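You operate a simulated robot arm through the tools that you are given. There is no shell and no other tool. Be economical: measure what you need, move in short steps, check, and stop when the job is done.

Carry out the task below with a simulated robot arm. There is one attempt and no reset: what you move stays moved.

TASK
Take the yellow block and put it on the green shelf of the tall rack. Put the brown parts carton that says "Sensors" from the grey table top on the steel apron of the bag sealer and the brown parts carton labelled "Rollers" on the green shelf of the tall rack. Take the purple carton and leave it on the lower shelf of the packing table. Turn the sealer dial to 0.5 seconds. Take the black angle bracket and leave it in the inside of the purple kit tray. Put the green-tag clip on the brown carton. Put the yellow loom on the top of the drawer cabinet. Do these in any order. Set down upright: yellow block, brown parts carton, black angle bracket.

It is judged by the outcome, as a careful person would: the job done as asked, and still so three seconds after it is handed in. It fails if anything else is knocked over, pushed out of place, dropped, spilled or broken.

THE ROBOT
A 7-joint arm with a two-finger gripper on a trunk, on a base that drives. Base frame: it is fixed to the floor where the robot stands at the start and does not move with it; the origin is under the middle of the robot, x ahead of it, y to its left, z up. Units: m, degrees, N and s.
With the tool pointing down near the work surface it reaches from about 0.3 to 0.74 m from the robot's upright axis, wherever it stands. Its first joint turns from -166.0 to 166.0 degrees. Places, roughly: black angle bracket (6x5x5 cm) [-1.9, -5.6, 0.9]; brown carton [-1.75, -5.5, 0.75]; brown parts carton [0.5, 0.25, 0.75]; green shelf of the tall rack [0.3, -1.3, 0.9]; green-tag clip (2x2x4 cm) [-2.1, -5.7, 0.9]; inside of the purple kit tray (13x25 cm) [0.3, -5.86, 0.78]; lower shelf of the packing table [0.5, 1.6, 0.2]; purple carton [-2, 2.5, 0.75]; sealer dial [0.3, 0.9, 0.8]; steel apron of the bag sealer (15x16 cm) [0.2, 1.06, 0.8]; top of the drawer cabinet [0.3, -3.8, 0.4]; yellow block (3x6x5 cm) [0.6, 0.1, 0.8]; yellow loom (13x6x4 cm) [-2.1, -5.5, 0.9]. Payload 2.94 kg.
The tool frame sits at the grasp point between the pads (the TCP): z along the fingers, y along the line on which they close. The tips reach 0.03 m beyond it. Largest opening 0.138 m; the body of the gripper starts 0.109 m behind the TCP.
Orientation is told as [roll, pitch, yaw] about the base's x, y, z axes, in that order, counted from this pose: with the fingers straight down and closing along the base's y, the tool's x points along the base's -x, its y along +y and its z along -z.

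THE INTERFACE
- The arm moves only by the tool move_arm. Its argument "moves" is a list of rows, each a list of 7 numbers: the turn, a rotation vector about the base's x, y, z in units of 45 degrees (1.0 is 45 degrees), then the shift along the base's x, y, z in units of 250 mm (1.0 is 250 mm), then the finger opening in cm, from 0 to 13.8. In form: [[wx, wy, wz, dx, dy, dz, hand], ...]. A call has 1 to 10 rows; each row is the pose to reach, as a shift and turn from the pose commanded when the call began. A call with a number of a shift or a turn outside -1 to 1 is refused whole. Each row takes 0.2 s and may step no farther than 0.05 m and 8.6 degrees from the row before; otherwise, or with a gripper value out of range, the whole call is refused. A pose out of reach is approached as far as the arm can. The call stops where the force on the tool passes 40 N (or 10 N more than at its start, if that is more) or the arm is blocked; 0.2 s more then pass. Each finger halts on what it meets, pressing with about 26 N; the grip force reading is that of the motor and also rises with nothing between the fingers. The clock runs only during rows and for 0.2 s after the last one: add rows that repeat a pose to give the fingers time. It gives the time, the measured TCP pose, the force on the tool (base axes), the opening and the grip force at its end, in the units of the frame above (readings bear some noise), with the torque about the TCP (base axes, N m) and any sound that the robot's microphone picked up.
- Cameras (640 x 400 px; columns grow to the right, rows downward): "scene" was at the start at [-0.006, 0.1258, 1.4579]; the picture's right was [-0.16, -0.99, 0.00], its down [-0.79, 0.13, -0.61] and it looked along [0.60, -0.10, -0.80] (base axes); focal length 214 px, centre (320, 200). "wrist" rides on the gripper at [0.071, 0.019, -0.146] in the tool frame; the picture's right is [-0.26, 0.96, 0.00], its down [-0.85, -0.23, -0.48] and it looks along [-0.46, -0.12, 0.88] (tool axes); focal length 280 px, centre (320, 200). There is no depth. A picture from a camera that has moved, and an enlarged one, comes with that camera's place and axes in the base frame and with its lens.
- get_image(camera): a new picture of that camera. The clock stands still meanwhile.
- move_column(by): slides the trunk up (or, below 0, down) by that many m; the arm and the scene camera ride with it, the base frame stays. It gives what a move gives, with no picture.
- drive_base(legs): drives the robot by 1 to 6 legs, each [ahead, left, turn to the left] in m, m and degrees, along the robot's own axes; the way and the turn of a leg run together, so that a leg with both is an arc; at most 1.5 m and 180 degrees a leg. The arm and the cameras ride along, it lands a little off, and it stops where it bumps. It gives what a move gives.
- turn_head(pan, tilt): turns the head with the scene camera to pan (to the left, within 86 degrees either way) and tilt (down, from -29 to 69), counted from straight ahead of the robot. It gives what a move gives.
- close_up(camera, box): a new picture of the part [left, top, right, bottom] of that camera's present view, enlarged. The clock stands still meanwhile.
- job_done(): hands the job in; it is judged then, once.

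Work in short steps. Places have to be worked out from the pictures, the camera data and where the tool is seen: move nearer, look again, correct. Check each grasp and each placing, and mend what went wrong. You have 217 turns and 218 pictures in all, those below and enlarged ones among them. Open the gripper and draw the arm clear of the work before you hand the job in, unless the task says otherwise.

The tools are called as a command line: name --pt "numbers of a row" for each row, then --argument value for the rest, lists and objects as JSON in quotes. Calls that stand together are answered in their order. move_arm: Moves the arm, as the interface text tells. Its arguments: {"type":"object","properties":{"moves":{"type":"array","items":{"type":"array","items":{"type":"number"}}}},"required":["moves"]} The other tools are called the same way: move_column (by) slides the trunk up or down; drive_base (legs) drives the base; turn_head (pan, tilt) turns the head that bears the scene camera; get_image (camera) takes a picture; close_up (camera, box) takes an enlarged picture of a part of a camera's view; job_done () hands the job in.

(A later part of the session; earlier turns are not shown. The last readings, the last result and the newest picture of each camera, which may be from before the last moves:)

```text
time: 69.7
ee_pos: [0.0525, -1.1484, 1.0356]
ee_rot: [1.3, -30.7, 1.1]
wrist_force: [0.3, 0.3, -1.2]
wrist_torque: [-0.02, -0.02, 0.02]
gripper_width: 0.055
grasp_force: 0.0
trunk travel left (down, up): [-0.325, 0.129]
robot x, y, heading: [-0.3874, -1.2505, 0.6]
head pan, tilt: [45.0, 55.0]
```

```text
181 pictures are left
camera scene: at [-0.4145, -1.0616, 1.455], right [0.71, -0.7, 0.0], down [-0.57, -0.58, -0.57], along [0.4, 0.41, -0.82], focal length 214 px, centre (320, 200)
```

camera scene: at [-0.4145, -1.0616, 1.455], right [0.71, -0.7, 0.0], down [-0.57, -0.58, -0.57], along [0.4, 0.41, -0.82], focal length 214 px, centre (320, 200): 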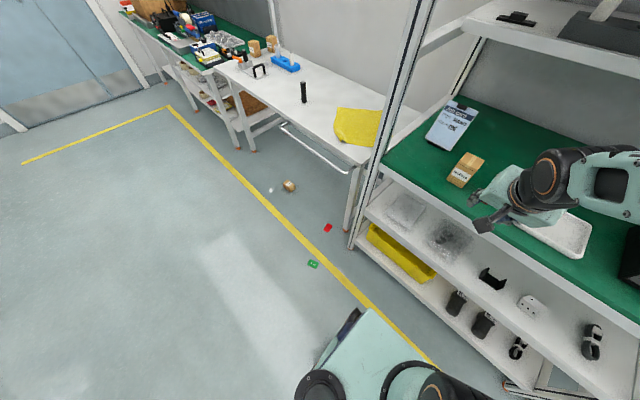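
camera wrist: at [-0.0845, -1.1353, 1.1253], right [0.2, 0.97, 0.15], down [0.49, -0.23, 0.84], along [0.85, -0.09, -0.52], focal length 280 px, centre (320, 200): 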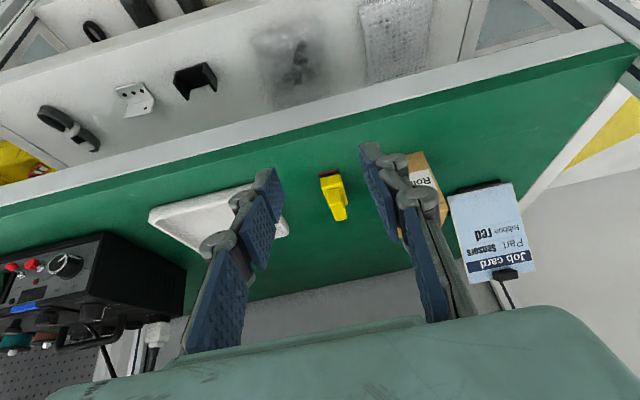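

The block and Rollers both stand well. Next comes restoring the Relays carton at (0.18, -0.08), the red card at (0.16, -0.55) and the green card at (-0.11, -0.68), all on the floor. I bring the tool vertical first.

move_arm --pt "-0.005 0.13 0 0 0 0 8" --pt "-0.01 0.27 -0.01 0 0 0 10" --pt "-0.02 0.4 -0.02 0 0 0 10" --pt "-0.03 0.54 -0.02 0 0 0 10" --pt "-0.03 0.68 -0.02 0 0 0 10"

```text
time: 70.9
ee_pos: [0.0545, -1.1496, 1.0356]
ee_rot: [0.3, 0.0, 0.5]
wrist_force: [-0.7, 0.1, 0.3]
wrist_torque: [0.0, 0.02, -0.01]
gripper_width: 0.1
grasp_force: 0.0
trunk travel left (down, up): [-0.325, 0.129]
robot x, y, heading: [-0.3816, -1.2466, 0.7]
head pan, tilt: [45.0, 55.0]
```

The tool is vertical. I drive so the two cards are in front of me.

drive_base --legs '[[-0.12, 0, 0], [0, 0.55, 0]]'

turn_head --pan 15 --tilt 60

get_image --camera "scene"

get_image --camera "wrist"

```text
time: 77.1
ee_pos: [-0.0703, -0.6021, 1.0369]
ee_rot: [0.4, -0.2, 0.3]
wrist_force: [0.1, 0.0, -0.6]
wrist_torque: [0.03, 0.0, 0.01]
gripper_width: 0.1001
grasp_force: 0.0
trunk travel left (down, up): [-0.325, 0.129]
robot x, y, heading: [-0.5076, -0.706, 0.6]
head pan, tilt: [45.0, 55.0]
```

```text
time: 78.0
ee_pos: [-0.0715, -0.6038, 1.0366]
ee_rot: [0.3, -0.1, 0.5]
wrist_force: [-0.8, 0.5, -0.6]
wrist_torque: [0.0, 0.02, 0.0]
gripper_width: 0.1
grasp_force: 0.0
trunk travel left (down, up): [-0.325, 0.129]
robot x, y, heading: [-0.5094, -0.7042, 0.9]
head pan, tilt: [15.0, 60.0]
```

```text
180 pictures are left
camera scene: at [-0.5259, -0.5493, 1.4489], right [0.27, -0.96, 0.0], down [-0.83, -0.23, -0.5], along [0.48, 0.13, -0.87], focal length 214 px, centre (320, 200)
```

scene: 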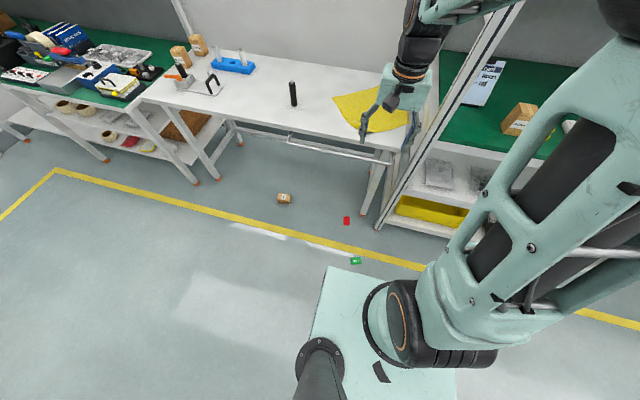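

```text
179 pictures are left
camera wrist: at [-0.1426, -0.5851, 1.1819], right [0.26, 0.97, 0.01], down [0.85, -0.23, 0.48], along [0.46, -0.12, -0.88], focal length 280 px, centre (320, 200)
```

wrist: 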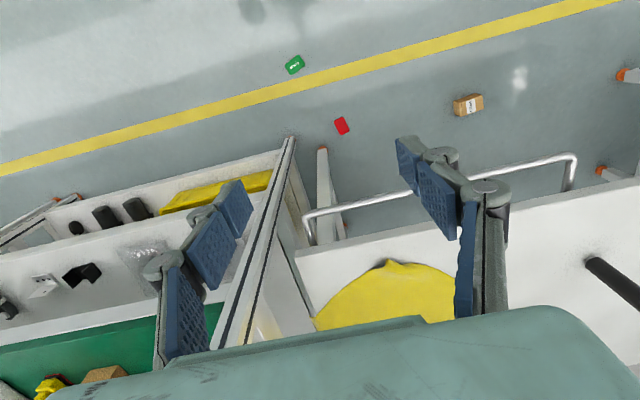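

The green card lies at about (-0.115, -0.69) and is easiest. I lower the trunk fully, then descend with the arm.

move_column --by -0.32

close_up --camera "wrist" --box '[200, 0, 440, 150]'

```text
time: 81.2
ee_pos: [-0.0713, -0.6023, 0.7157]
ee_rot: [0.3, -0.2, 0.4]
wrist_force: [-0.2, 0.4, 0.8]
wrist_torque: [0.01, 0.01, 0.0]
gripper_width: 0.1001
grasp_force: 0.1
trunk travel left (down, up): [-0.005, 0.449]
robot x, y, heading: [-0.506, -0.7043, 0.7]
head pan, tilt: [15.0, 60.0]
```

```text
2.67 times, centred on (320, 75) of wrist
camera zoom: at [-0.1426, -0.5851, 0.8619], right [0.26, 0.97, 0.01], down [0.85, -0.23, 0.48], along [0.46, -0.12, -0.88], focal length 748 px, centre (320, 533)
```

zoom: 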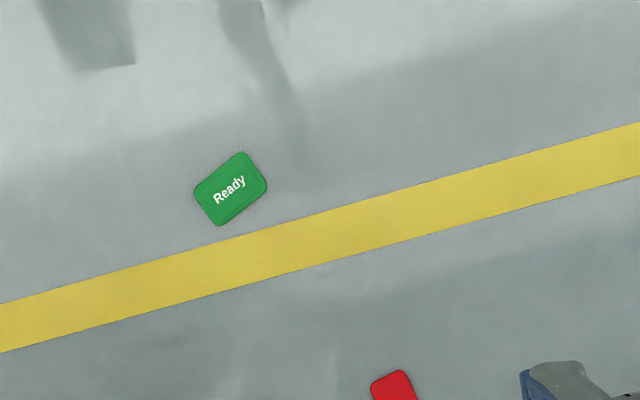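

The green card is centred near (-0.113, -0.686), with its long edge about 22° off y. I descend over it in stages, yawing 22°.

move_arm --pt "0 0 0.1 -0.03 -0.06 -0.16 10" --pt "0 0 0.2 -0.06 -0.12 -0.33 10" --pt "0 0 0.3 -0.09 -0.18 -0.5 10" --pt "0 0 0.4 -0.12 -0.24 -0.67 10" --pt "0 0 0.49 -0.14 -0.29 -0.84 10" --pt "0 0 0.49 -0.168 -0.336 -1 10"

```text
time: 82.6
ee_pos: [-0.115, -0.688, 0.4675]
ee_rot: [0.2, -0.2, 22.6]
wrist_force: [0.8, 0.2, -0.2]
wrist_torque: [0.01, 0.01, -0.01]
gripper_width: 0.1001
grasp_force: 0.0
trunk travel left (down, up): [-0.005, 0.449]
robot x, y, heading: [-0.5108, -0.706, 0.4]
head pan, tilt: [15.0, 60.0]
```

Reached z=0.47. I go on down to about 0.22 and look.

move_arm --pt "0 0 0 0 0 -0.18 10" --pt "0 0 0 0 0 -0.36 10" --pt "0 0 0 0 0 -0.54 10" --pt "0 0 0 0 0 -0.72 10" --pt "0 0 0 0 0 -0.9 10" --pt "0 0 0 0 0 -1 10"

get_image --camera "wrist"

get_image --camera "scene"

```text
time: 84.0
ee_pos: [-0.1121, -0.6869, 0.2149]
ee_rot: [0.2, -0.1, 22.4]
wrist_force: [0.6, 0.4, -0.2]
wrist_torque: [-0.01, -0.02, -0.01]
gripper_width: 0.0999
grasp_force: 0.0
trunk travel left (down, up): [-0.005, 0.449]
robot x, y, heading: [-0.5078, -0.7049, 0.7]
head pan, tilt: [15.0, 60.0]
```

```text
177 pictures are left
camera wrist: at [-0.1861, -0.6976, 0.3617], right [-0.13, 0.99, 0.01], down [0.87, 0.11, 0.48], along [0.47, 0.07, -0.88], focal length 280 px, centre (320, 200)
```

wrist: 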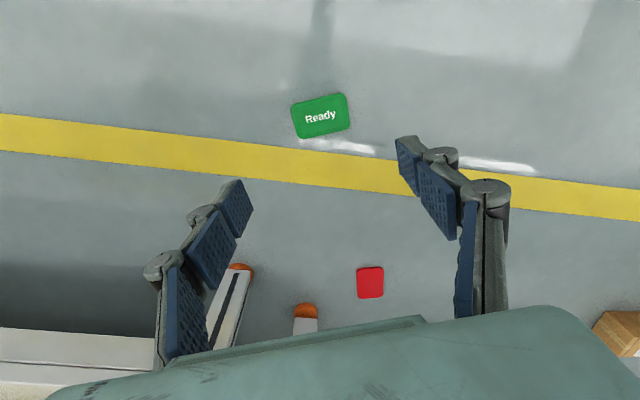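

```text
176 pictures are left
camera scene: at [-0.5261, -0.5494, 1.129], right [0.27, -0.96, 0.0], down [-0.83, -0.23, -0.5], along [0.48, 0.13, -0.87], focal length 214 px, centre (320, 200)
```

scene: 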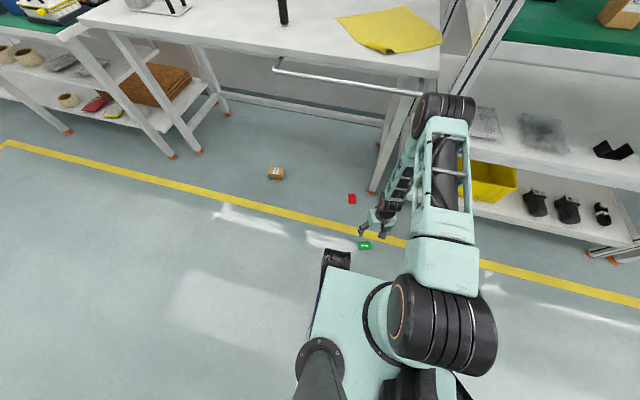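

The card is centred under the gripper. I lower to tips ~1 cm above the floor and then narrow down.

move_arm --pt "0 0 -0.07 0 0 -0.18 10" --pt "0 0 -0.07 0 0 -0.36 10" --pt "0 0 -0.07 0 0 -0.54 9" --pt "0 0 -0.07 0 0 -0.69 9"

get_image --camera "wrist"

```text
time: 85.0
ee_pos: [-0.1126, -0.6873, 0.0424]
ee_rot: [0.3, -0.1, 19.2]
wrist_force: [0.3, -0.5, -0.2]
wrist_torque: [-0.01, 0.0, 0.01]
gripper_width: 0.0899
grasp_force: 0.1
trunk travel left (down, up): [-0.005, 0.449]
robot x, y, heading: [-0.5101, -0.7086, 0.9]
head pan, tilt: [15.0, 60.0]
```

```text
175 pictures are left
camera wrist: at [-0.187, -0.6935, 0.1882], right [-0.07, 1.0, 0.01], down [0.88, 0.06, 0.48], along [0.47, 0.04, -0.88], focal length 280 px, centre (320, 200)
```

wrist: 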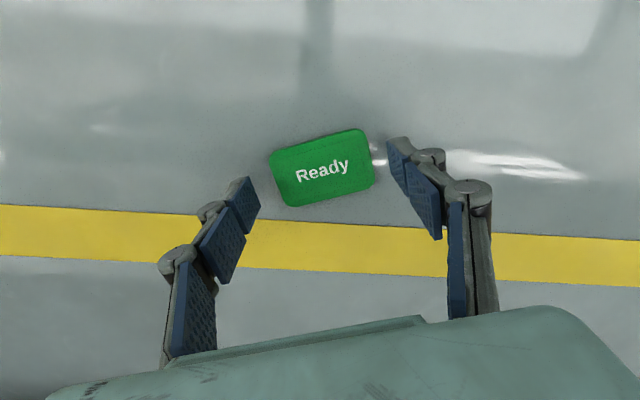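

Well aligned. I lower to 0.034 and close.

move_arm --pt "0 0 0 0 0 -0.034 9" --pt "0 0 0 0 0 -0.034 7.5" --pt "0 0 0 0 0 -0.034 6" --pt "0 0 0 0 0 -0.034 4" --pt "0 0 0 0 0 -0.034 4" --pt "0 0 0 0 0 -0.034 4"

get_image --camera "wrist"

```text
time: 86.4
ee_pos: [-0.1126, -0.6885, 0.0341]
ee_rot: [0.2, -0.1, 19.3]
wrist_force: [0.5, -0.3, 1.0]
wrist_torque: [-0.02, 0.02, -0.01]
gripper_width: 0.0399
grasp_force: 0.1
trunk travel left (down, up): [-0.005, 0.449]
robot x, y, heading: [-0.5088, -0.7062, 0.4]
head pan, tilt: [15.0, 60.0]
```

```text
174 pictures are left
camera wrist: at [-0.1868, -0.6937, 0.1805], right [-0.07, 1.0, 0.01], down [0.88, 0.06, 0.48], along [0.47, 0.04, -0.88], focal length 280 px, centre (320, 200)
```

wrist: 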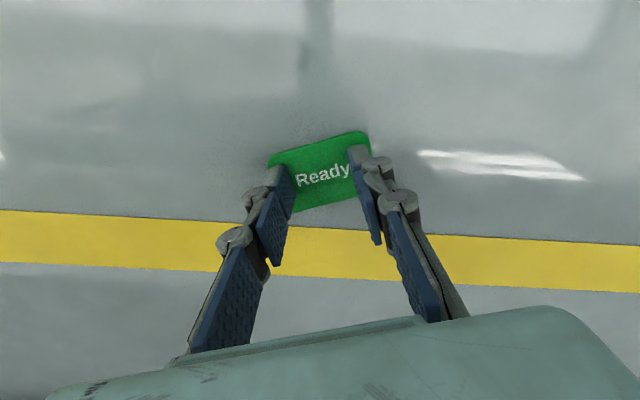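

The fingers passed over the thin card. I reopen, lower 3 mm so the tips reach the floor, and close again.

move_arm --pt "0 0 0 0 0 0.01 7" --pt "0 0 0 0 0 0.01 9" --pt "0 0 0 0 0 0.01 9" --pt "0 0 0 0 0 -0.01 9" --pt "0 0 0 0 0 -0.018 9" --pt "0 0 0 0 0 -0.018 7.5" --pt "0 0 0 0 0 -0.018 6" --pt "0 0 0 0 0 -0.018 4.5" --pt "0 0 0 0 0 -0.018 4.5"

get_image --camera "wrist"

```text
time: 88.4
ee_pos: [-0.1119, -0.6873, 0.0302]
ee_rot: [0.4, -0.1, 19.3]
wrist_force: [0.4, 1.0, 1.3]
wrist_torque: [0.05, 0.0, -0.02]
gripper_width: 0.0685
grasp_force: 26.4
trunk travel left (down, up): [-0.005, 0.449]
robot x, y, heading: [-0.5109, -0.7071, 0.6]
head pan, tilt: [15.0, 60.0]
```

```text
173 pictures are left
camera wrist: at [-0.186, -0.6934, 0.176], right [-0.07, 1.0, 0.01], down [0.88, 0.06, 0.48], along [0.47, 0.04, -0.88], focal length 280 px, centre (320, 200)
```

wrist: 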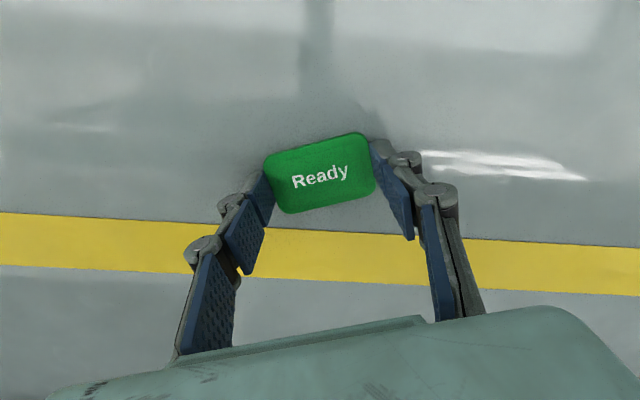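

The card is held (6.85 cm, 26 N). I lift it 0.25 m and check.

move_arm --pt "0 0 0 0 0 0.1 4.5" --pt "0 0 0 0 0 0.27 4.5" --pt "0 0 0 0 0 0.45 4.5" --pt "0 0 0 0 0 0.63 4.5" --pt "0 0 0 0 0 0.81 4.5" --pt "0 0 0 0 0 1 4.5"

get_image --camera "wrist"

```text
time: 89.8
ee_pos: [-0.1139, -0.6874, 0.2819]
ee_rot: [0.4, 0.1, 19.2]
wrist_force: [0.0, 0.3, -1.0]
wrist_torque: [-0.01, -0.01, 0.0]
gripper_width: 0.0685
grasp_force: 25.9
trunk travel left (down, up): [-0.005, 0.449]
robot x, y, heading: [-0.513, -0.706, 0.8]
head pan, tilt: [15.0, 60.0]
```

```text
172 pictures are left
camera wrist: at [-0.188, -0.6938, 0.4278], right [-0.07, 1.0, 0.01], down [0.88, 0.06, 0.47], along [0.47, 0.04, -0.88], focal length 280 px, centre (320, 200)
```

wrist: 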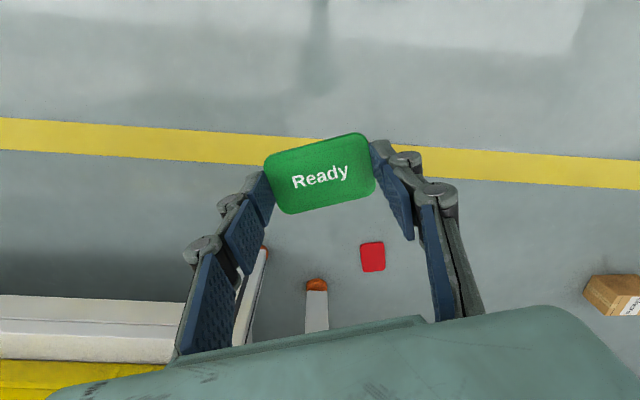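

Held well. I raise the trunk back up; the arm is behind the table front, so the way is clear.

move_column --by 0.32

move_arm --pt "0 0 -0.1 0 0 0.17 4.5" --pt "0 0 -0.2 0 0 0.35 4.5" --pt "0 0 -0.3 0 0 0.53 4.5" --pt "0 0 -0.42 0 0 0.7 4.5" --pt "0 0 -0.42 0 0 0.88 4.5" --pt "0 0 -0.42 0 0 1 4.5"

```text
time: 93.0
ee_pos: [-0.1132, -0.6878, 0.6007]
ee_rot: [0.2, -0.1, 19.3]
wrist_force: [0.5, 0.5, 0.5]
wrist_torque: [-0.02, 0.0, 0.01]
gripper_width: 0.0688
grasp_force: 26.4
trunk travel left (down, up): [-0.325, 0.129]
robot x, y, heading: [-0.5072, -0.7036, 0.7]
head pan, tilt: [15.0, 60.0]
```

```text
time: 94.4
ee_pos: [-0.1127, -0.6875, 0.8523]
ee_rot: [0.4, 0.0, 0.4]
wrist_force: [0.7, -0.4, 0.0]
wrist_torque: [-0.01, -0.02, 0.02]
gripper_width: 0.0688
grasp_force: 25.7
trunk travel left (down, up): [-0.325, 0.129]
robot x, y, heading: [-0.5077, -0.705, 0.4]
head pan, tilt: [15.0, 60.0]
```

To set the card the way it lay, I need to turn it 180°. I try turning the wrist, 45° per call.

move_arm --pt "0 0 0.17 0 0 0.1 4.5" --pt "0 0 0.34 0 0 0.2 4.5" --pt "0 0 0.51 0 0 0.3 4.5" --pt "0 0 0.68 0 0 0.3 4.5" --pt "0 0 0.85 0 0 0.3 4.5" --pt "0 0 1 0 0 0.3 4.5"

move_arm --pt "0 0 0.17 0 0 0 4.5" --pt "0 0 0.34 0 0 0 4.5" --pt "0 0 0.51 0 0 0 4.5" --pt "0 0 0.68 0 0 0 4.5" --pt "0 0 0.85 0 0 0 4.5" --pt "0 0 1 0 0 0 4.5"

move_arm --pt "0 0 0.17 0 0 0 4.5" --pt "0 0 0.34 0 0 0 4.5" --pt "0 0 0.51 0 0 0 4.5" --pt "0 0 0.68 0 0 0 4.5" --pt "0 0 0.85 0 0 0 4.5" --pt "0 0 1 0 0 0 4.5"

move_arm --pt "0 0 0.17 0 0 0 4.5" --pt "0 0 0.34 0 0 0 4.5" --pt "0 0 0.51 0 0 0 4.5" --pt "0 0 0.68 0 0 0 4.5" --pt "0 0 0.85 0 0 0 4.5" --pt "0 0 1 0 0 0 4.5"

get_image --camera "scene"

```text
time: 95.8
ee_pos: [-0.114, -0.6873, 0.9266]
ee_rot: [0.5, -0.1, 45.7]
wrist_force: [-0.6, 0.4, -0.6]
wrist_torque: [-0.01, -0.01, -0.02]
gripper_width: 0.0684
grasp_force: 25.9
trunk travel left (down, up): [-0.325, 0.129]
robot x, y, heading: [-0.5103, -0.7052, 0.7]
head pan, tilt: [15.0, 60.0]
```

```text
time: 97.2
ee_pos: [-0.1128, -0.6871, 0.9263]
ee_rot: [0.4, -0.1, 90.6]
wrist_force: [-1.1, -1.2, -0.3]
wrist_torque: [0.02, 0.02, 0.02]
gripper_width: 0.0687
grasp_force: 26.1
trunk travel left (down, up): [-0.325, 0.129]
robot x, y, heading: [-0.5096, -0.7027, 0.4]
head pan, tilt: [15.0, 60.0]
```

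```text
time: 98.6
ee_pos: [-0.1139, -0.6873, 0.9262]
ee_rot: [0.3, -0.1, 135.6]
wrist_force: [-0.9, -0.1, -1.0]
wrist_torque: [0.02, 0.02, -0.02]
gripper_width: 0.0689
grasp_force: 25.6
trunk travel left (down, up): [-0.325, 0.129]
robot x, y, heading: [-0.509, -0.7009, 0.3]
head pan, tilt: [15.0, 60.0]
```

```text
time: 100.0
ee_pos: [-0.1125, -0.6877, 0.9271]
ee_rot: [0.4, 0.0, -179.6]
wrist_force: [-0.9, -0.3, -0.4]
wrist_torque: [0.01, 0.05, 0.01]
gripper_width: 0.0686
grasp_force: 26.3
trunk travel left (down, up): [-0.325, 0.129]
robot x, y, heading: [-0.5084, -0.7047, 0.8]
head pan, tilt: [15.0, 60.0]
```

```text
171 pictures are left
camera scene: at [-0.5259, -0.5494, 1.4489], right [0.27, -0.96, 0.0], down [-0.83, -0.23, -0.5], along [0.48, 0.13, -0.87], focal length 214 px, centre (320, 200)
```

scene: 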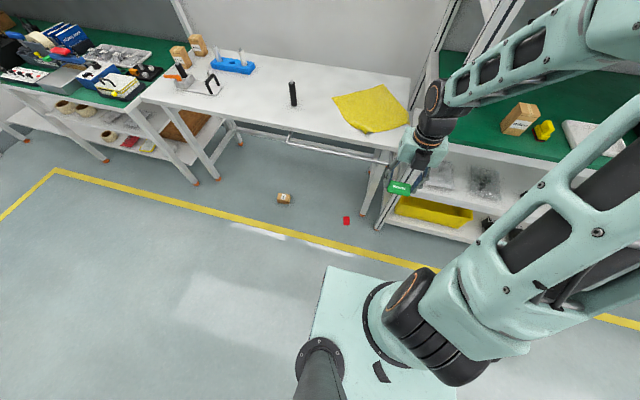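

The wrist reaches 180°, so the card now reads as it first did. I drive to the table at its old spot.

drive_base --legs '[[0, 0.695, 0], [0.3, 0, 0]]'

turn_head --pan 0 --tilt 55

get_image --camera "scene"

get_image --camera "wrist"

```text
time: 108.0
ee_pos: [0.1752, -0.0092, 0.9267]
ee_rot: [0.4, -0.1, 180.0]
wrist_force: [0.7, -0.8, -0.3]
wrist_torque: [0.03, 0.02, 0.01]
gripper_width: 0.0686
grasp_force: 26.3
trunk travel left (down, up): [-0.325, 0.129]
robot x, y, heading: [-0.2211, -0.0212, 0.1]
head pan, tilt: [15.0, 60.0]
```

```text
time: 108.8
ee_pos: [0.176, -0.0095, 0.9268]
ee_rot: [0.4, -0.1, 180.0]
wrist_force: [-0.3, -0.5, -0.4]
wrist_torque: [0.0, 0.0, 0.02]
gripper_width: 0.0685
grasp_force: 25.5
trunk travel left (down, up): [-0.325, 0.129]
robot x, y, heading: [-0.2217, -0.0218, 0.2]
head pan, tilt: [0.0, 55.0]
```

```text
170 pictures are left
camera scene: at [-0.2282, 0.1154, 1.455], right [0.0, -1.0, 0.0], down [-0.82, 0.0, -0.57], along [0.57, 0.0, -0.82], focal length 214 px, centre (320, 200)
```

scene: 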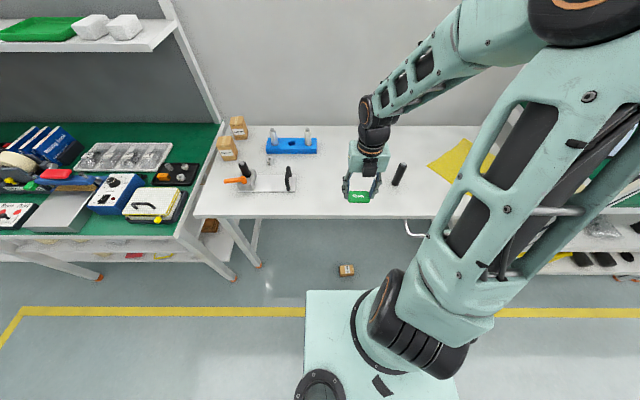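

```text
169 pictures are left
camera wrist: at [0.2462, -0.0276, 1.0725], right [-0.26, -0.96, 0.01], down [-0.85, 0.23, 0.48], along [-0.46, 0.12, -0.88], focal length 280 px, centre (320, 200)
```

wrist: 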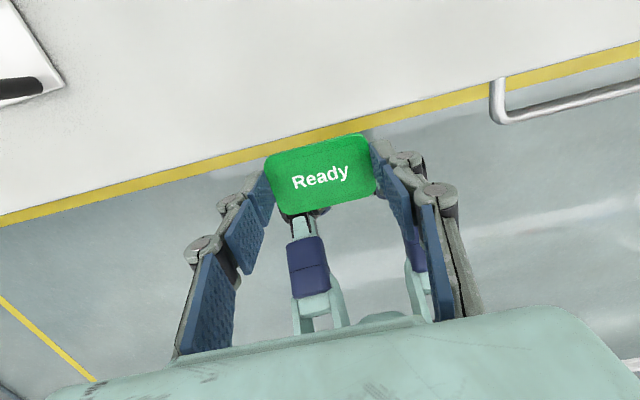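

The table front edge is at x≈0.165. I move over (0.218, 0.007) and lower to about 1 cm above the table.

move_arm --pt "0 0 0 0.08 0.03 0 4.5" --pt "0 0 0 0.17 0.067 -0.1 4.5" --pt "0 0 0 0.17 0.067 -0.25 4.5" --pt "0 0 0 0.17 0.067 -0.38 4.5" --pt "0 0 0 0.17 0.067 -0.43 4.5"

get_image --camera "wrist"

```text
time: 110.0
ee_pos: [0.2159, 0.0081, 0.8186]
ee_rot: [0.5, -0.2, 179.9]
wrist_force: [-0.7, -0.2, 0.6]
wrist_torque: [0.0, -0.02, -0.02]
gripper_width: 0.0685
grasp_force: 26.5
trunk travel left (down, up): [-0.325, 0.129]
robot x, y, heading: [-0.2202, -0.0228, 0.1]
head pan, tilt: [0.0, 55.0]
```

```text
168 pictures are left
camera wrist: at [0.287, -0.0099, 0.9644], right [-0.26, -0.96, 0.01], down [-0.85, 0.23, 0.48], along [-0.46, 0.12, -0.88], focal length 280 px, centre (320, 200)
```

wrist: 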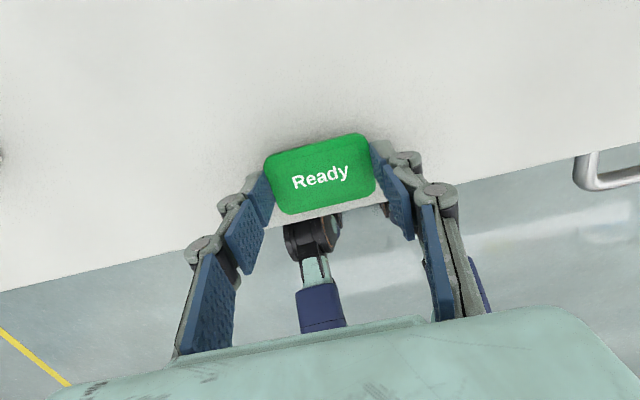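

I lower gently to the table and release.

move_arm --pt "0 0 0 0 0 -0.02 4.5" --pt "0 0 0 0 0 -0.032 4.5" --pt "0 0 0 0 0 -0.032 6.9" --pt "0 0 0 0 0 -0.03 8.5" --pt "0 0 0 0 0 -0.03 9.5"

get_image --camera "wrist"

```text
time: 111.2
ee_pos: [0.2162, 0.0079, 0.8119]
ee_rot: [0.5, -0.1, 179.9]
wrist_force: [-0.1, 0.4, -0.3]
wrist_torque: [0.02, 0.04, -0.01]
gripper_width: 0.0948
grasp_force: 0.0
trunk travel left (down, up): [-0.325, 0.129]
robot x, y, heading: [-0.2191, -0.0211, 0.1]
head pan, tilt: [0.0, 55.0]
```

```text
167 pictures are left
camera wrist: at [0.2877, -0.0103, 0.9574], right [-0.26, -0.96, 0.01], down [-0.85, 0.23, 0.48], along [-0.46, 0.12, -0.88], focal length 280 px, centre (320, 200)
```

wrist: 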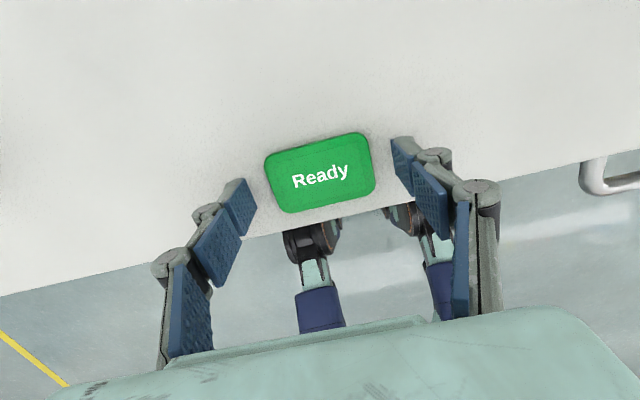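

The green card is back. Now the Relays carton: I rise first.

move_arm --pt "0 0 0 0 0 0.12 9.5" --pt "0 0 0 0 0 0.28 9.5" --pt "0 0 0 0 0 0.44 9.5"

```text
time: 112.0
ee_pos: [0.2173, 0.0072, 0.9208]
ee_rot: [0.4, 0.0, 180.0]
wrist_force: [0.0, 0.5, -0.2]
wrist_torque: [0.01, 0.0, -0.01]
gripper_width: 0.0948
grasp_force: 0.0
trunk travel left (down, up): [-0.325, 0.129]
robot x, y, heading: [-0.2238, -0.0192, -0.0]
head pan, tilt: [0.0, 55.0]
```

The arm is clear at 0.92. I back up 0.33 m.

drive_base --legs '[[-0.33, 0, 0]]'

move_column --by -0.32

close_up --camera "scene" --box '[240, 80, 480, 230]'

get_image --camera "wrist"

```text
time: 114.2
ee_pos: [-0.1132, 0.006, 0.9212]
ee_rot: [0.3, 0.0, 180.1]
wrist_force: [0.2, 0.1, 0.7]
wrist_torque: [-0.01, 0.01, -0.01]
gripper_width: 0.095
grasp_force: 0.0
trunk travel left (down, up): [-0.325, 0.129]
robot x, y, heading: [-0.5519, -0.0261, -0.0]
head pan, tilt: [0.0, 55.0]
```

```text
time: 117.3
ee_pos: [-0.1135, 0.0069, 0.601]
ee_rot: [0.3, -0.1, 180.0]
wrist_force: [0.5, -0.3, 0.9]
wrist_torque: [-0.02, 0.0, -0.01]
gripper_width: 0.095
grasp_force: 0.1
trunk travel left (down, up): [-0.005, 0.449]
robot x, y, heading: [-0.5526, -0.0224, -0.1]
head pan, tilt: [0.0, 55.0]
```

```text
2.67 times, centred on (360, 155) of scene
camera zoom: at [-0.5592, 0.1145, 1.135], right [0.0, -1.0, 0.0], down [-0.82, 0.0, -0.57], along [0.57, 0.0, -0.82], focal length 572 px, centre (213, 320)
```

zoom: 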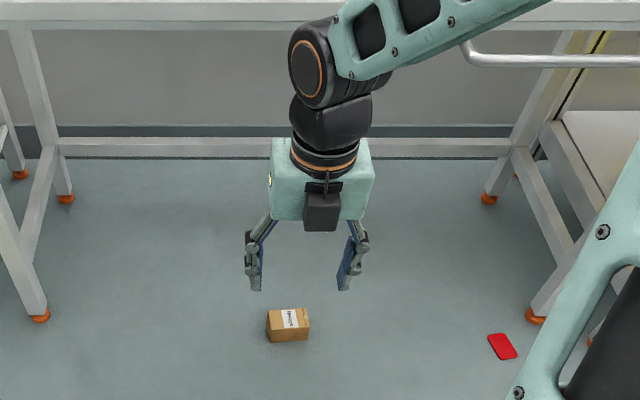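

```text
165 pictures are left
camera wrist: at [-0.0433, -0.0119, 0.7469], right [-0.26, -0.96, 0.01], down [-0.85, 0.23, 0.48], along [-0.46, 0.12, -0.88], focal length 280 px, centre (320, 200)
```

wrist: 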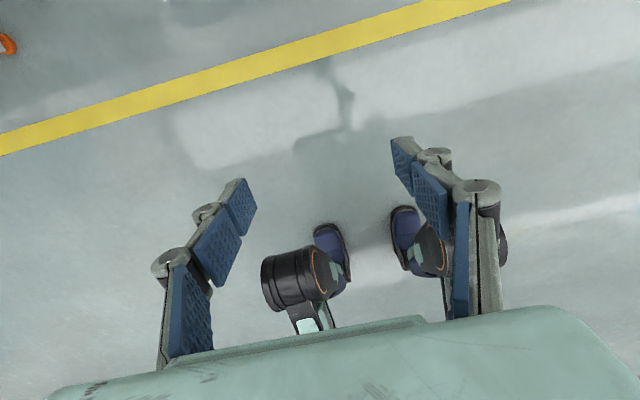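

The carton lies on its side with the label facing up. I zoom in more.

close_up --camera "scene" --box '[320, 180, 380, 220]'

```text
10.00 times, centred on (350, 200) of scene
camera zoom: at [-0.5592, 0.1145, 1.135], right [0.0, -1.0, 0.0], down [-0.82, 0.0, -0.57], along [0.57, 0.0, -0.82], focal length 2145 px, centre (20, 200)
```

zoom: 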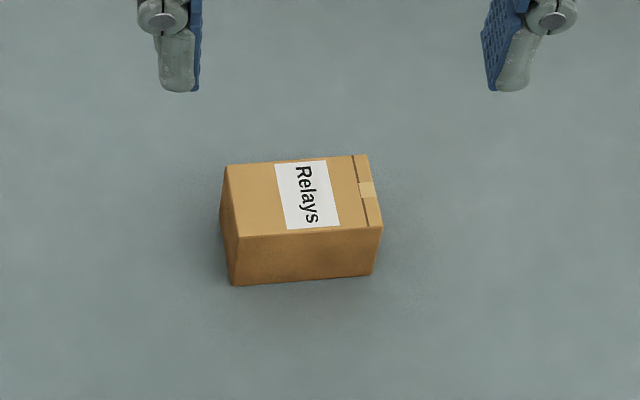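

The carton lies with its top toward -y and its label up. A grasp tilted 45° toward +y and closing along x lets me set it upright later. I shift the base right and reorient the tool above the floor.

drive_base --legs '[[0, -0.22, 0]]'

move_arm --pt "0 0 0.17 0 0 -0.15 9.5" --pt "0 0 0.34 0 0 -0.3 9.5" --pt "0 0 0.51 0 0 -0.45 9.5" --pt "0 0 0.68 0 0 -0.6 9.5" --pt "0 0 0.85 0 0 -0.75 9.5" --pt "0 0 1 0 0 -0.8 9.5"

move_arm --pt "0 0 0.17 0 0 0 9.5" --pt "0 0 0.34 0 0 0 9.5" --pt "0 0 0.51 0 0 0 9.5" --pt "0 0 0.68 0 0 0 9.5" --pt "0 0 0.85 0 0 0 9.5" --pt "0 0 1 0 0 0 9.5"

move_arm --pt "0.17 0 0 0 -0.05 0 9.5" --pt "0.34 0 0 0.1 -0.1 0 9.5" --pt "0.51 0 0 0.2 -0.1 0 9.5" --pt "0.68 0 0 0.3 -0.1 0 9.5" --pt "0.85 0 0 0.4 -0.1 0 9.5" --pt "1 0 0 0.5 -0.1 0 9.5"

get_image --camera "scene"

get_image --camera "wrist"

```text
time: 119.9
ee_pos: [-0.1129, -0.2187, 0.6021]
ee_rot: [0.5, -0.1, 179.7]
wrist_force: [0.3, 0.0, 0.0]
wrist_torque: [0.0, 0.03, 0.03]
gripper_width: 0.0948
grasp_force: 0.0
trunk travel left (down, up): [-0.005, 0.449]
robot x, y, heading: [-0.549, -0.2445, 0.1]
head pan, tilt: [0.0, 55.0]
```

```text
time: 121.3
ee_pos: [-0.1139, -0.219, 0.4014]
ee_rot: [0.5, -0.2, -135.1]
wrist_force: [0.2, 0.0, 0.6]
wrist_torque: [-0.02, 0.05, -0.01]
gripper_width: 0.0946
grasp_force: 0.0
trunk travel left (down, up): [-0.005, 0.449]
robot x, y, heading: [-0.5545, -0.2446, 0.1]
head pan, tilt: [0.0, 55.0]
```

```text
time: 122.7
ee_pos: [-0.1011, -0.2118, 0.364]
ee_rot: [5.6, 1.0, -114.4]
wrist_force: [0.9, -1.7, 0.0]
wrist_torque: [0.14, 0.04, 0.04]
gripper_width: 0.0949
grasp_force: 0.0
out of reach, approached as far as the arm can: row 3, 4, 5, 6
trunk travel left (down, up): [-0.005, 0.449]
robot x, y, heading: [-0.5501, -0.2451, -0.1]
head pan, tilt: [0.0, 55.0]
```

```text
time: 124.1
ee_pos: [0.0226, -0.2358, 0.3653]
ee_rot: [-17.5, 41.1, -123.3]
wrist_force: [-0.5, 0.0, 0.0]
wrist_torque: [-0.02, 0.0, -0.05]
gripper_width: 0.0948
grasp_force: 0.1
out of reach, approached as far as the arm can: row 2
trunk travel left (down, up): [-0.005, 0.449]
robot x, y, heading: [-0.5515, -0.2464, -0.0]
head pan, tilt: [0.0, 55.0]
```

```text
163 pictures are left
camera scene: at [-0.5587, -0.1103, 1.135], right [0.0, -1.0, 0.0], down [-0.82, 0.0, -0.57], along [0.57, 0.0, -0.82], focal length 214 px, centre (320, 200)
```

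scene: 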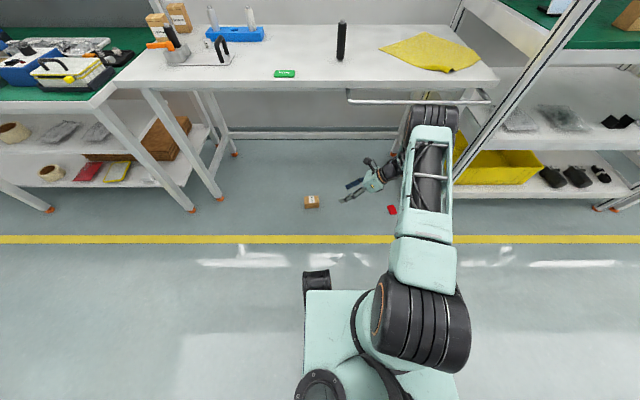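

```text
162 pictures are left
camera wrist: at [0.0546, -0.2977, 0.5124], right [0.77, -0.51, -0.39], down [-0.6, -0.78, -0.16], along [-0.22, 0.36, -0.91], focal length 280 px, centre (320, 200)
```

wrist: 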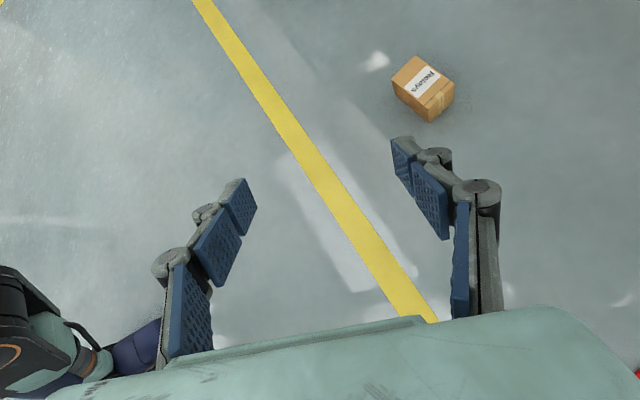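

The last joint hit its limit, so I use the opposite grasp instead and unwind the wrist about the tool axis.

move_arm --pt "0 0.12 -0.12 0 0 0 9.5" --pt "0 0.24 -0.24 0 0 0 9.5" --pt "0 0.36 -0.36 0 0 0 9.5" --pt "0 0.48 -0.48 0 0 0 9.5" --pt "0 0.6 -0.6 0 0 0 9.5" --pt "0 0.72 -0.72 0 0 0 9.5" --pt "0 0.84 -0.84 0 0 0 9.5" --pt "0 0.96 -0.96 0 0 0 9.5"

move_arm --pt "0 0.12 -0.12 0 0 0 9.5" --pt "0 0.24 -0.24 0 0 0 9.5" --pt "0 0.36 -0.36 0 0 0 9.5" --pt "0 0.48 -0.48 0 0 0 9.5" --pt "0 0.6 -0.6 0 0 0 9.5" --pt "0 0.72 -0.72 0 0 0 9.5" --pt "0 0.84 -0.84 0 0 0 9.5" --pt "0 0.96 -0.96 0 0 0 9.5"

```text
time: 125.9
ee_pos: [0.0219, -0.2382, 0.3649]
ee_rot: [-39.6, 3.8, -177.8]
wrist_force: [0.6, -0.7, -0.4]
wrist_torque: [0.02, 0.0, 0.0]
gripper_width: 0.095
grasp_force: 0.1
trunk travel left (down, up): [-0.005, 0.449]
robot x, y, heading: [-0.5531, -0.2485, -0.2]
head pan, tilt: [0.0, 55.0]
```

```text
time: 127.7
ee_pos: [0.0224, -0.2378, 0.3654]
ee_rot: [-23.0, -35.3, 132.2]
wrist_force: [0.2, 0.1, -0.7]
wrist_torque: [0.0, 0.01, 0.0]
gripper_width: 0.0947
grasp_force: 0.1
trunk travel left (down, up): [-0.005, 0.449]
robot x, y, heading: [-0.5553, -0.248, 0.1]
head pan, tilt: [0.0, 55.0]
```

Now I make the final rotation to the wanted grasp attitude while moving to a point short of the carton.

move_arm --pt "0.011 0.089 -0.12 0.11 0.02 -0.1 9.5" --pt "0.023 0.178 -0.24 0.23 0.05 -0.2 9.5" --pt "0.034 0.267 -0.36 0.35 0.08 -0.3 9.5" --pt "0.046 0.355 -0.48 0.46 0.1 -0.42 9.5" --pt "0.057 0.444 -0.598 0.58 0.13 -0.54 9.5" --pt "0.057 0.444 -0.598 0.69 0.16 -0.62 9.5"

get_image --camera "wrist"

get_image --camera "scene"

```text
time: 129.1
ee_pos: [0.0984, -0.1452, 0.2514]
ee_rot: [0.2, -44.9, 89.8]
wrist_force: [0.2, 0.2, -0.9]
wrist_torque: [0.08, -0.01, 0.01]
gripper_width: 0.0948
grasp_force: 0.2
out of reach, approached as far as the arm can: row 3, 4, 5, 6
trunk travel left (down, up): [-0.005, 0.449]
robot x, y, heading: [-0.5526, -0.2482, 0.0]
head pan, tilt: [0.0, 55.0]
```

```text
161 pictures are left
camera wrist: at [0.0775, -0.2984, 0.304], right [-0.96, 0.19, 0.19], down [0.23, 0.26, 0.94], along [0.12, 0.95, -0.3], focal length 280 px, centre (320, 200)
```

wrist: 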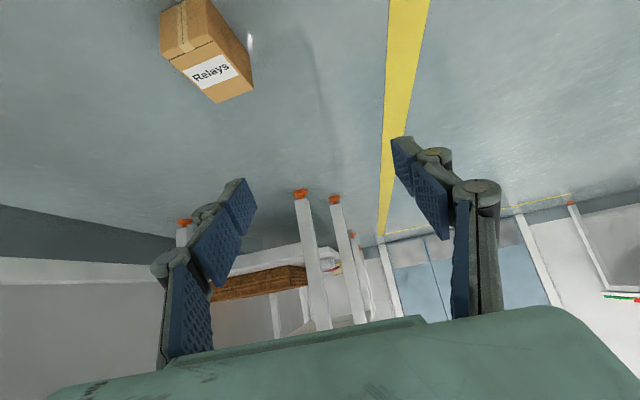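

```text
160 pictures are left
camera scene: at [-0.5582, -0.1106, 1.135], right [0.0, -1.0, 0.0], down [-0.82, 0.0, -0.57], along [0.57, 0.0, -0.82], focal length 214 px, centre (320, 200)
```

scene: 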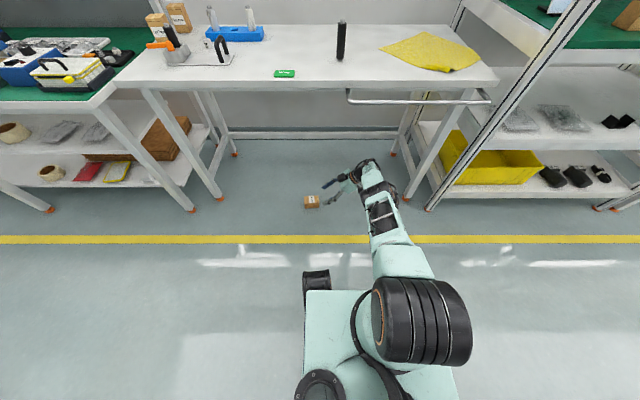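

Attitude is right; only reach is lacking. I drive forward 0.12 m (hand stays low, beside the carton).

drive_base --legs '[[0.12, 0, 0]]'

get_image --camera "wrist"

get_image --camera "scene"

```text
time: 130.4
ee_pos: [0.2194, -0.1435, 0.2521]
ee_rot: [-0.1, -45.0, 90.2]
wrist_force: [-0.2, -0.7, -0.5]
wrist_torque: [-0.03, -0.01, 0.0]
gripper_width: 0.0949
grasp_force: 0.0
trunk travel left (down, up): [-0.005, 0.449]
robot x, y, heading: [-0.4339, -0.247, 0.0]
head pan, tilt: [0.0, 55.0]
```

```text
159 pictures are left
camera wrist: at [0.1991, -0.2973, 0.305], right [-0.97, 0.18, 0.18], down [0.23, 0.26, 0.94], along [0.12, 0.95, -0.3], focal length 280 px, centre (320, 200)
```

wrist: 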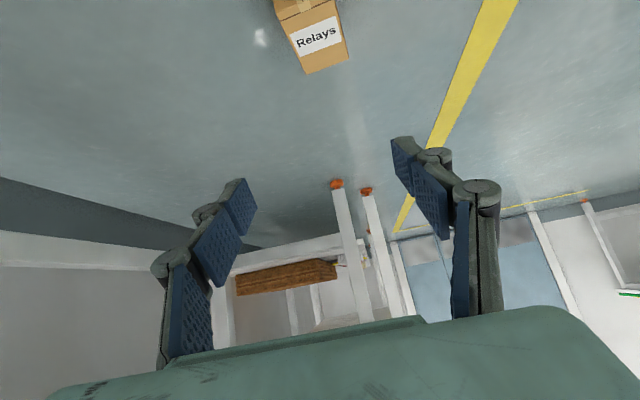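

```text
158 pictures are left
camera scene: at [-0.4378, -0.1104, 1.135], right [0.0, -1.0, 0.0], down [-0.82, 0.0, -0.57], along [0.57, 0.0, -0.82], focal length 214 px, centre (320, 200)
```

scene: 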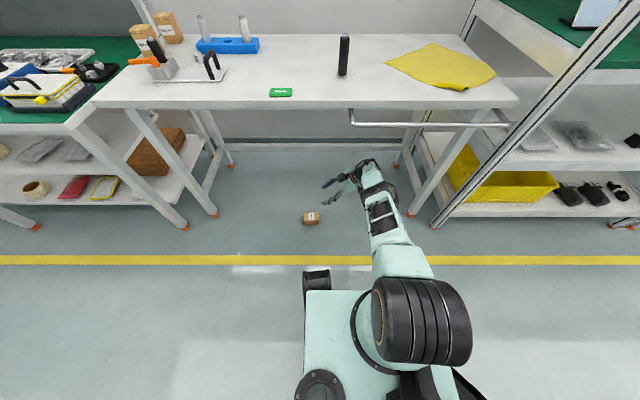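

The carton is at about (0.199, -0.062). I line up on its axis and descend to a pre-grasp.

move_arm --pt "0 0 0 -0.03 -0.01 -0.15 9.5" --pt "0 0 0 -0.06 -0.02 -0.3 9.5" --pt "0 0 0 -0.085 -0.025 -0.45 9.5" --pt "0 0 0 -0.085 0.04 -0.56 9.5"

get_image --camera "wrist"

```text
time: 131.4
ee_pos: [0.1738, -0.1586, 0.1802]
ee_rot: [0.3, -44.5, 89.4]
wrist_force: [0.1, -0.3, -0.1]
wrist_torque: [-0.01, 0.0, 0.02]
gripper_width: 0.095
grasp_force: 0.1
out of reach, approached as far as the arm can: row 1, 2, 3, 4
trunk travel left (down, up): [-0.005, 0.449]
robot x, y, heading: [-0.4299, -0.2476, -0.0]
head pan, tilt: [0.0, 55.0]
```

```text
157 pictures are left
camera wrist: at [0.1518, -0.3114, 0.2342], right [-0.96, 0.2, 0.19], down [0.24, 0.27, 0.93], along [0.13, 0.94, -0.31], focal length 280 px, centre (320, 200)
```

wrist: 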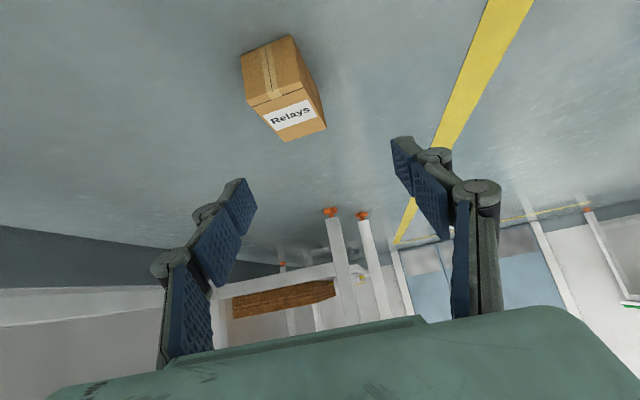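

Still slightly short of reach. I drive 0.13 m closer; the base front remains well short of the carton.

drive_base --legs '[[0.13, 0, 0]]'

get_image --camera "scene"

```text
time: 132.7
ee_pos: [0.3042, -0.1606, 0.1795]
ee_rot: [0.3, -44.7, 89.2]
wrist_force: [-0.4, 0.3, 0.3]
wrist_torque: [-0.03, 0.01, -0.02]
gripper_width: 0.0947
grasp_force: 0.0
trunk travel left (down, up): [-0.005, 0.449]
robot x, y, heading: [-0.301, -0.2446, -0.1]
head pan, tilt: [0.0, 55.0]
```

```text
156 pictures are left
camera scene: at [-0.3072, -0.1105, 1.135], right [0.0, -1.0, 0.0], down [-0.82, 0.0, -0.57], along [0.57, 0.0, -0.82], focal length 214 px, centre (320, 200)
```

scene: 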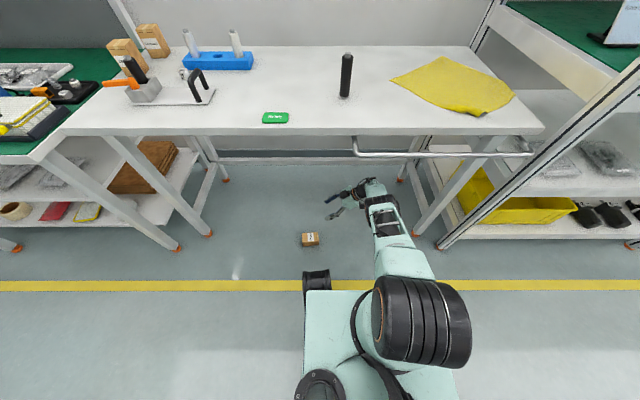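

I shift to the pre-grasp point on the carton's axis.

move_arm --pt "0 0 0 -0.15 0 0 9.5" --pt "0 0 0 -0.3 0.01 -0.05 9.5" --pt "0 0 0 -0.42 0.02 -0.12 9.5" --pt "0 0 0 -0.42 0.04 -0.2 9.5"

get_image --camera "wrist"

```text
time: 133.7
ee_pos: [0.1998, -0.1506, 0.1315]
ee_rot: [0.1, -44.7, 89.3]
wrist_force: [0.5, -0.2, -0.4]
wrist_torque: [-0.01, 0.04, 0.04]
gripper_width: 0.0948
grasp_force: 0.1
trunk travel left (down, up): [-0.005, 0.449]
robot x, y, heading: [-0.3046, -0.2495, -0.2]
head pan, tilt: [0.0, 55.0]
```

```text
155 pictures are left
camera wrist: at [0.1782, -0.3033, 0.1856], right [-0.96, 0.2, 0.19], down [0.24, 0.27, 0.93], along [0.13, 0.94, -0.3], focal length 280 px, centre (320, 200)
```

wrist: 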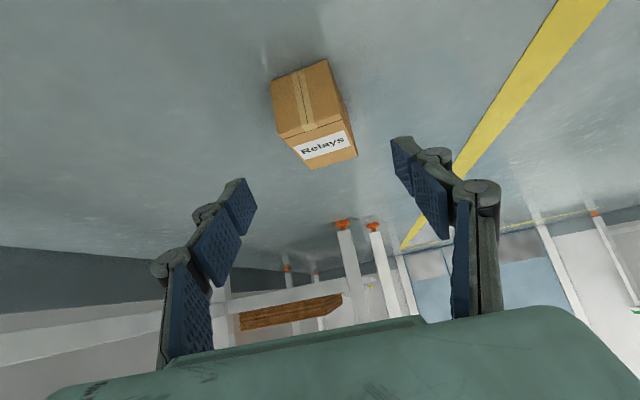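

Aligned. I advance along the tool axis to straddle the carton.

move_arm --pt "0 0 0 0 0.09 -0.09 9.5" --pt "0 0 0 0 0.18 -0.18 9.5" --pt "0 0 0 0 0.27 -0.27 9.5" --pt "0 0 0 0 0.36 -0.37 9.5"

get_image --camera "wrist"

```text
time: 134.7
ee_pos: [0.1863, -0.078, 0.0813]
ee_rot: [0.3, -44.6, 89.3]
wrist_force: [-0.3, 0.7, 0.8]
wrist_torque: [-0.02, 0.01, 0.02]
gripper_width: 0.0948
grasp_force: 0.1
out of reach, approached as far as the arm can: row 3, 4
trunk travel left (down, up): [-0.005, 0.449]
robot x, y, heading: [-0.3022, -0.2504, -0.1]
head pan, tilt: [0.0, 55.0]
```

```text
154 pictures are left
camera wrist: at [0.1634, -0.2303, 0.135], right [-0.96, 0.2, 0.19], down [0.24, 0.27, 0.93], along [0.13, 0.94, -0.3], focal length 280 px, centre (320, 200)
```

wrist: 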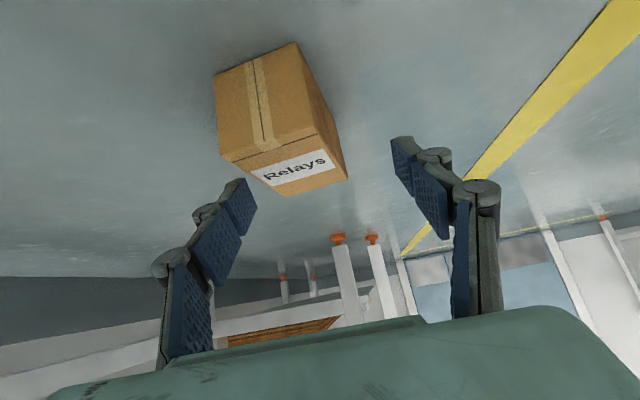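

The 45° tilt limits the reach this low. I back off a little and reduce the tilt to about 22°, which still works for the later placing.

move_arm --pt "-0.1 0 0 0.04 -0.02 0.12 9.5" --pt "-0.25 0 0 0.05 0 0.14 9.5" --pt "-0.4 0 0 0.05 0.03 0.14 9.5" --pt "-0.5 0 0 0.05 0.07 0.14 9.5"

get_image --camera "wrist"

```text
time: 135.7
ee_pos: [0.1974, -0.0603, 0.1169]
ee_rot: [-0.1, -21.9, 89.3]
wrist_force: [0.0, -0.1, -0.4]
wrist_torque: [0.0, -0.04, -0.01]
gripper_width: 0.0948
grasp_force: 0.1
trunk travel left (down, up): [-0.005, 0.449]
robot x, y, heading: [-0.2993, -0.2519, -0.1]
head pan, tilt: [0.0, 55.0]
```

```text
153 pictures are left
camera wrist: at [0.1753, -0.1799, 0.225], right [-0.96, 0.26, 0.1], down [0.24, 0.61, 0.76], along [0.14, 0.75, -0.64], focal length 280 px, centre (320, 200)
```

wrist: 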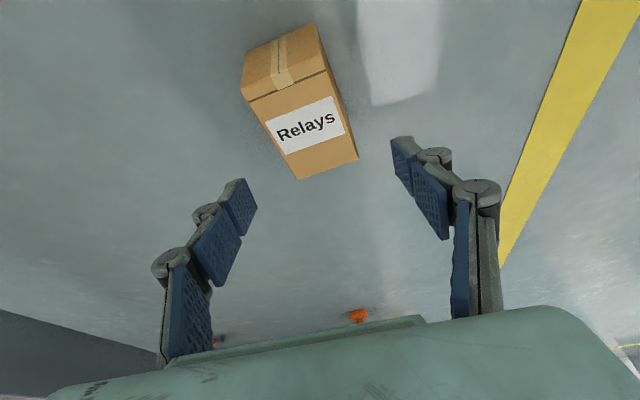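

The pose is reachable now, and the carton is centred at (0.200, -0.064). I descend vertically to z≈0.037.

move_arm --pt "0 0 0 0.01 -0.015 -0.1 9.5" --pt "0 0 0 0.01 -0.015 -0.2 9.5" --pt "0 0 0 0.01 -0.015 -0.29 9.5" --pt "0 0 0 0.01 -0.015 -0.315 9.5"

get_image --camera "wrist"

```text
time: 136.7
ee_pos: [0.2001, -0.0616, 0.0364]
ee_rot: [-0.1, -22.1, 89.4]
wrist_force: [-0.4, -0.7, 0.6]
wrist_torque: [0.01, -0.02, -0.02]
gripper_width: 0.095
grasp_force: 0.1
trunk travel left (down, up): [-0.005, 0.449]
robot x, y, heading: [-0.2998, -0.2444, -0.0]
head pan, tilt: [0.0, 55.0]
```

```text
152 pictures are left
camera wrist: at [0.1784, -0.1824, 0.1455], right [-0.96, 0.25, 0.1], down [0.24, 0.6, 0.76], along [0.13, 0.75, -0.64], focal length 280 px, centre (320, 200)
```

wrist: 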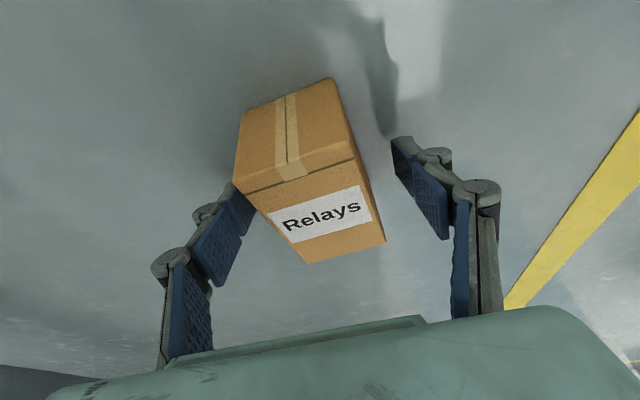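

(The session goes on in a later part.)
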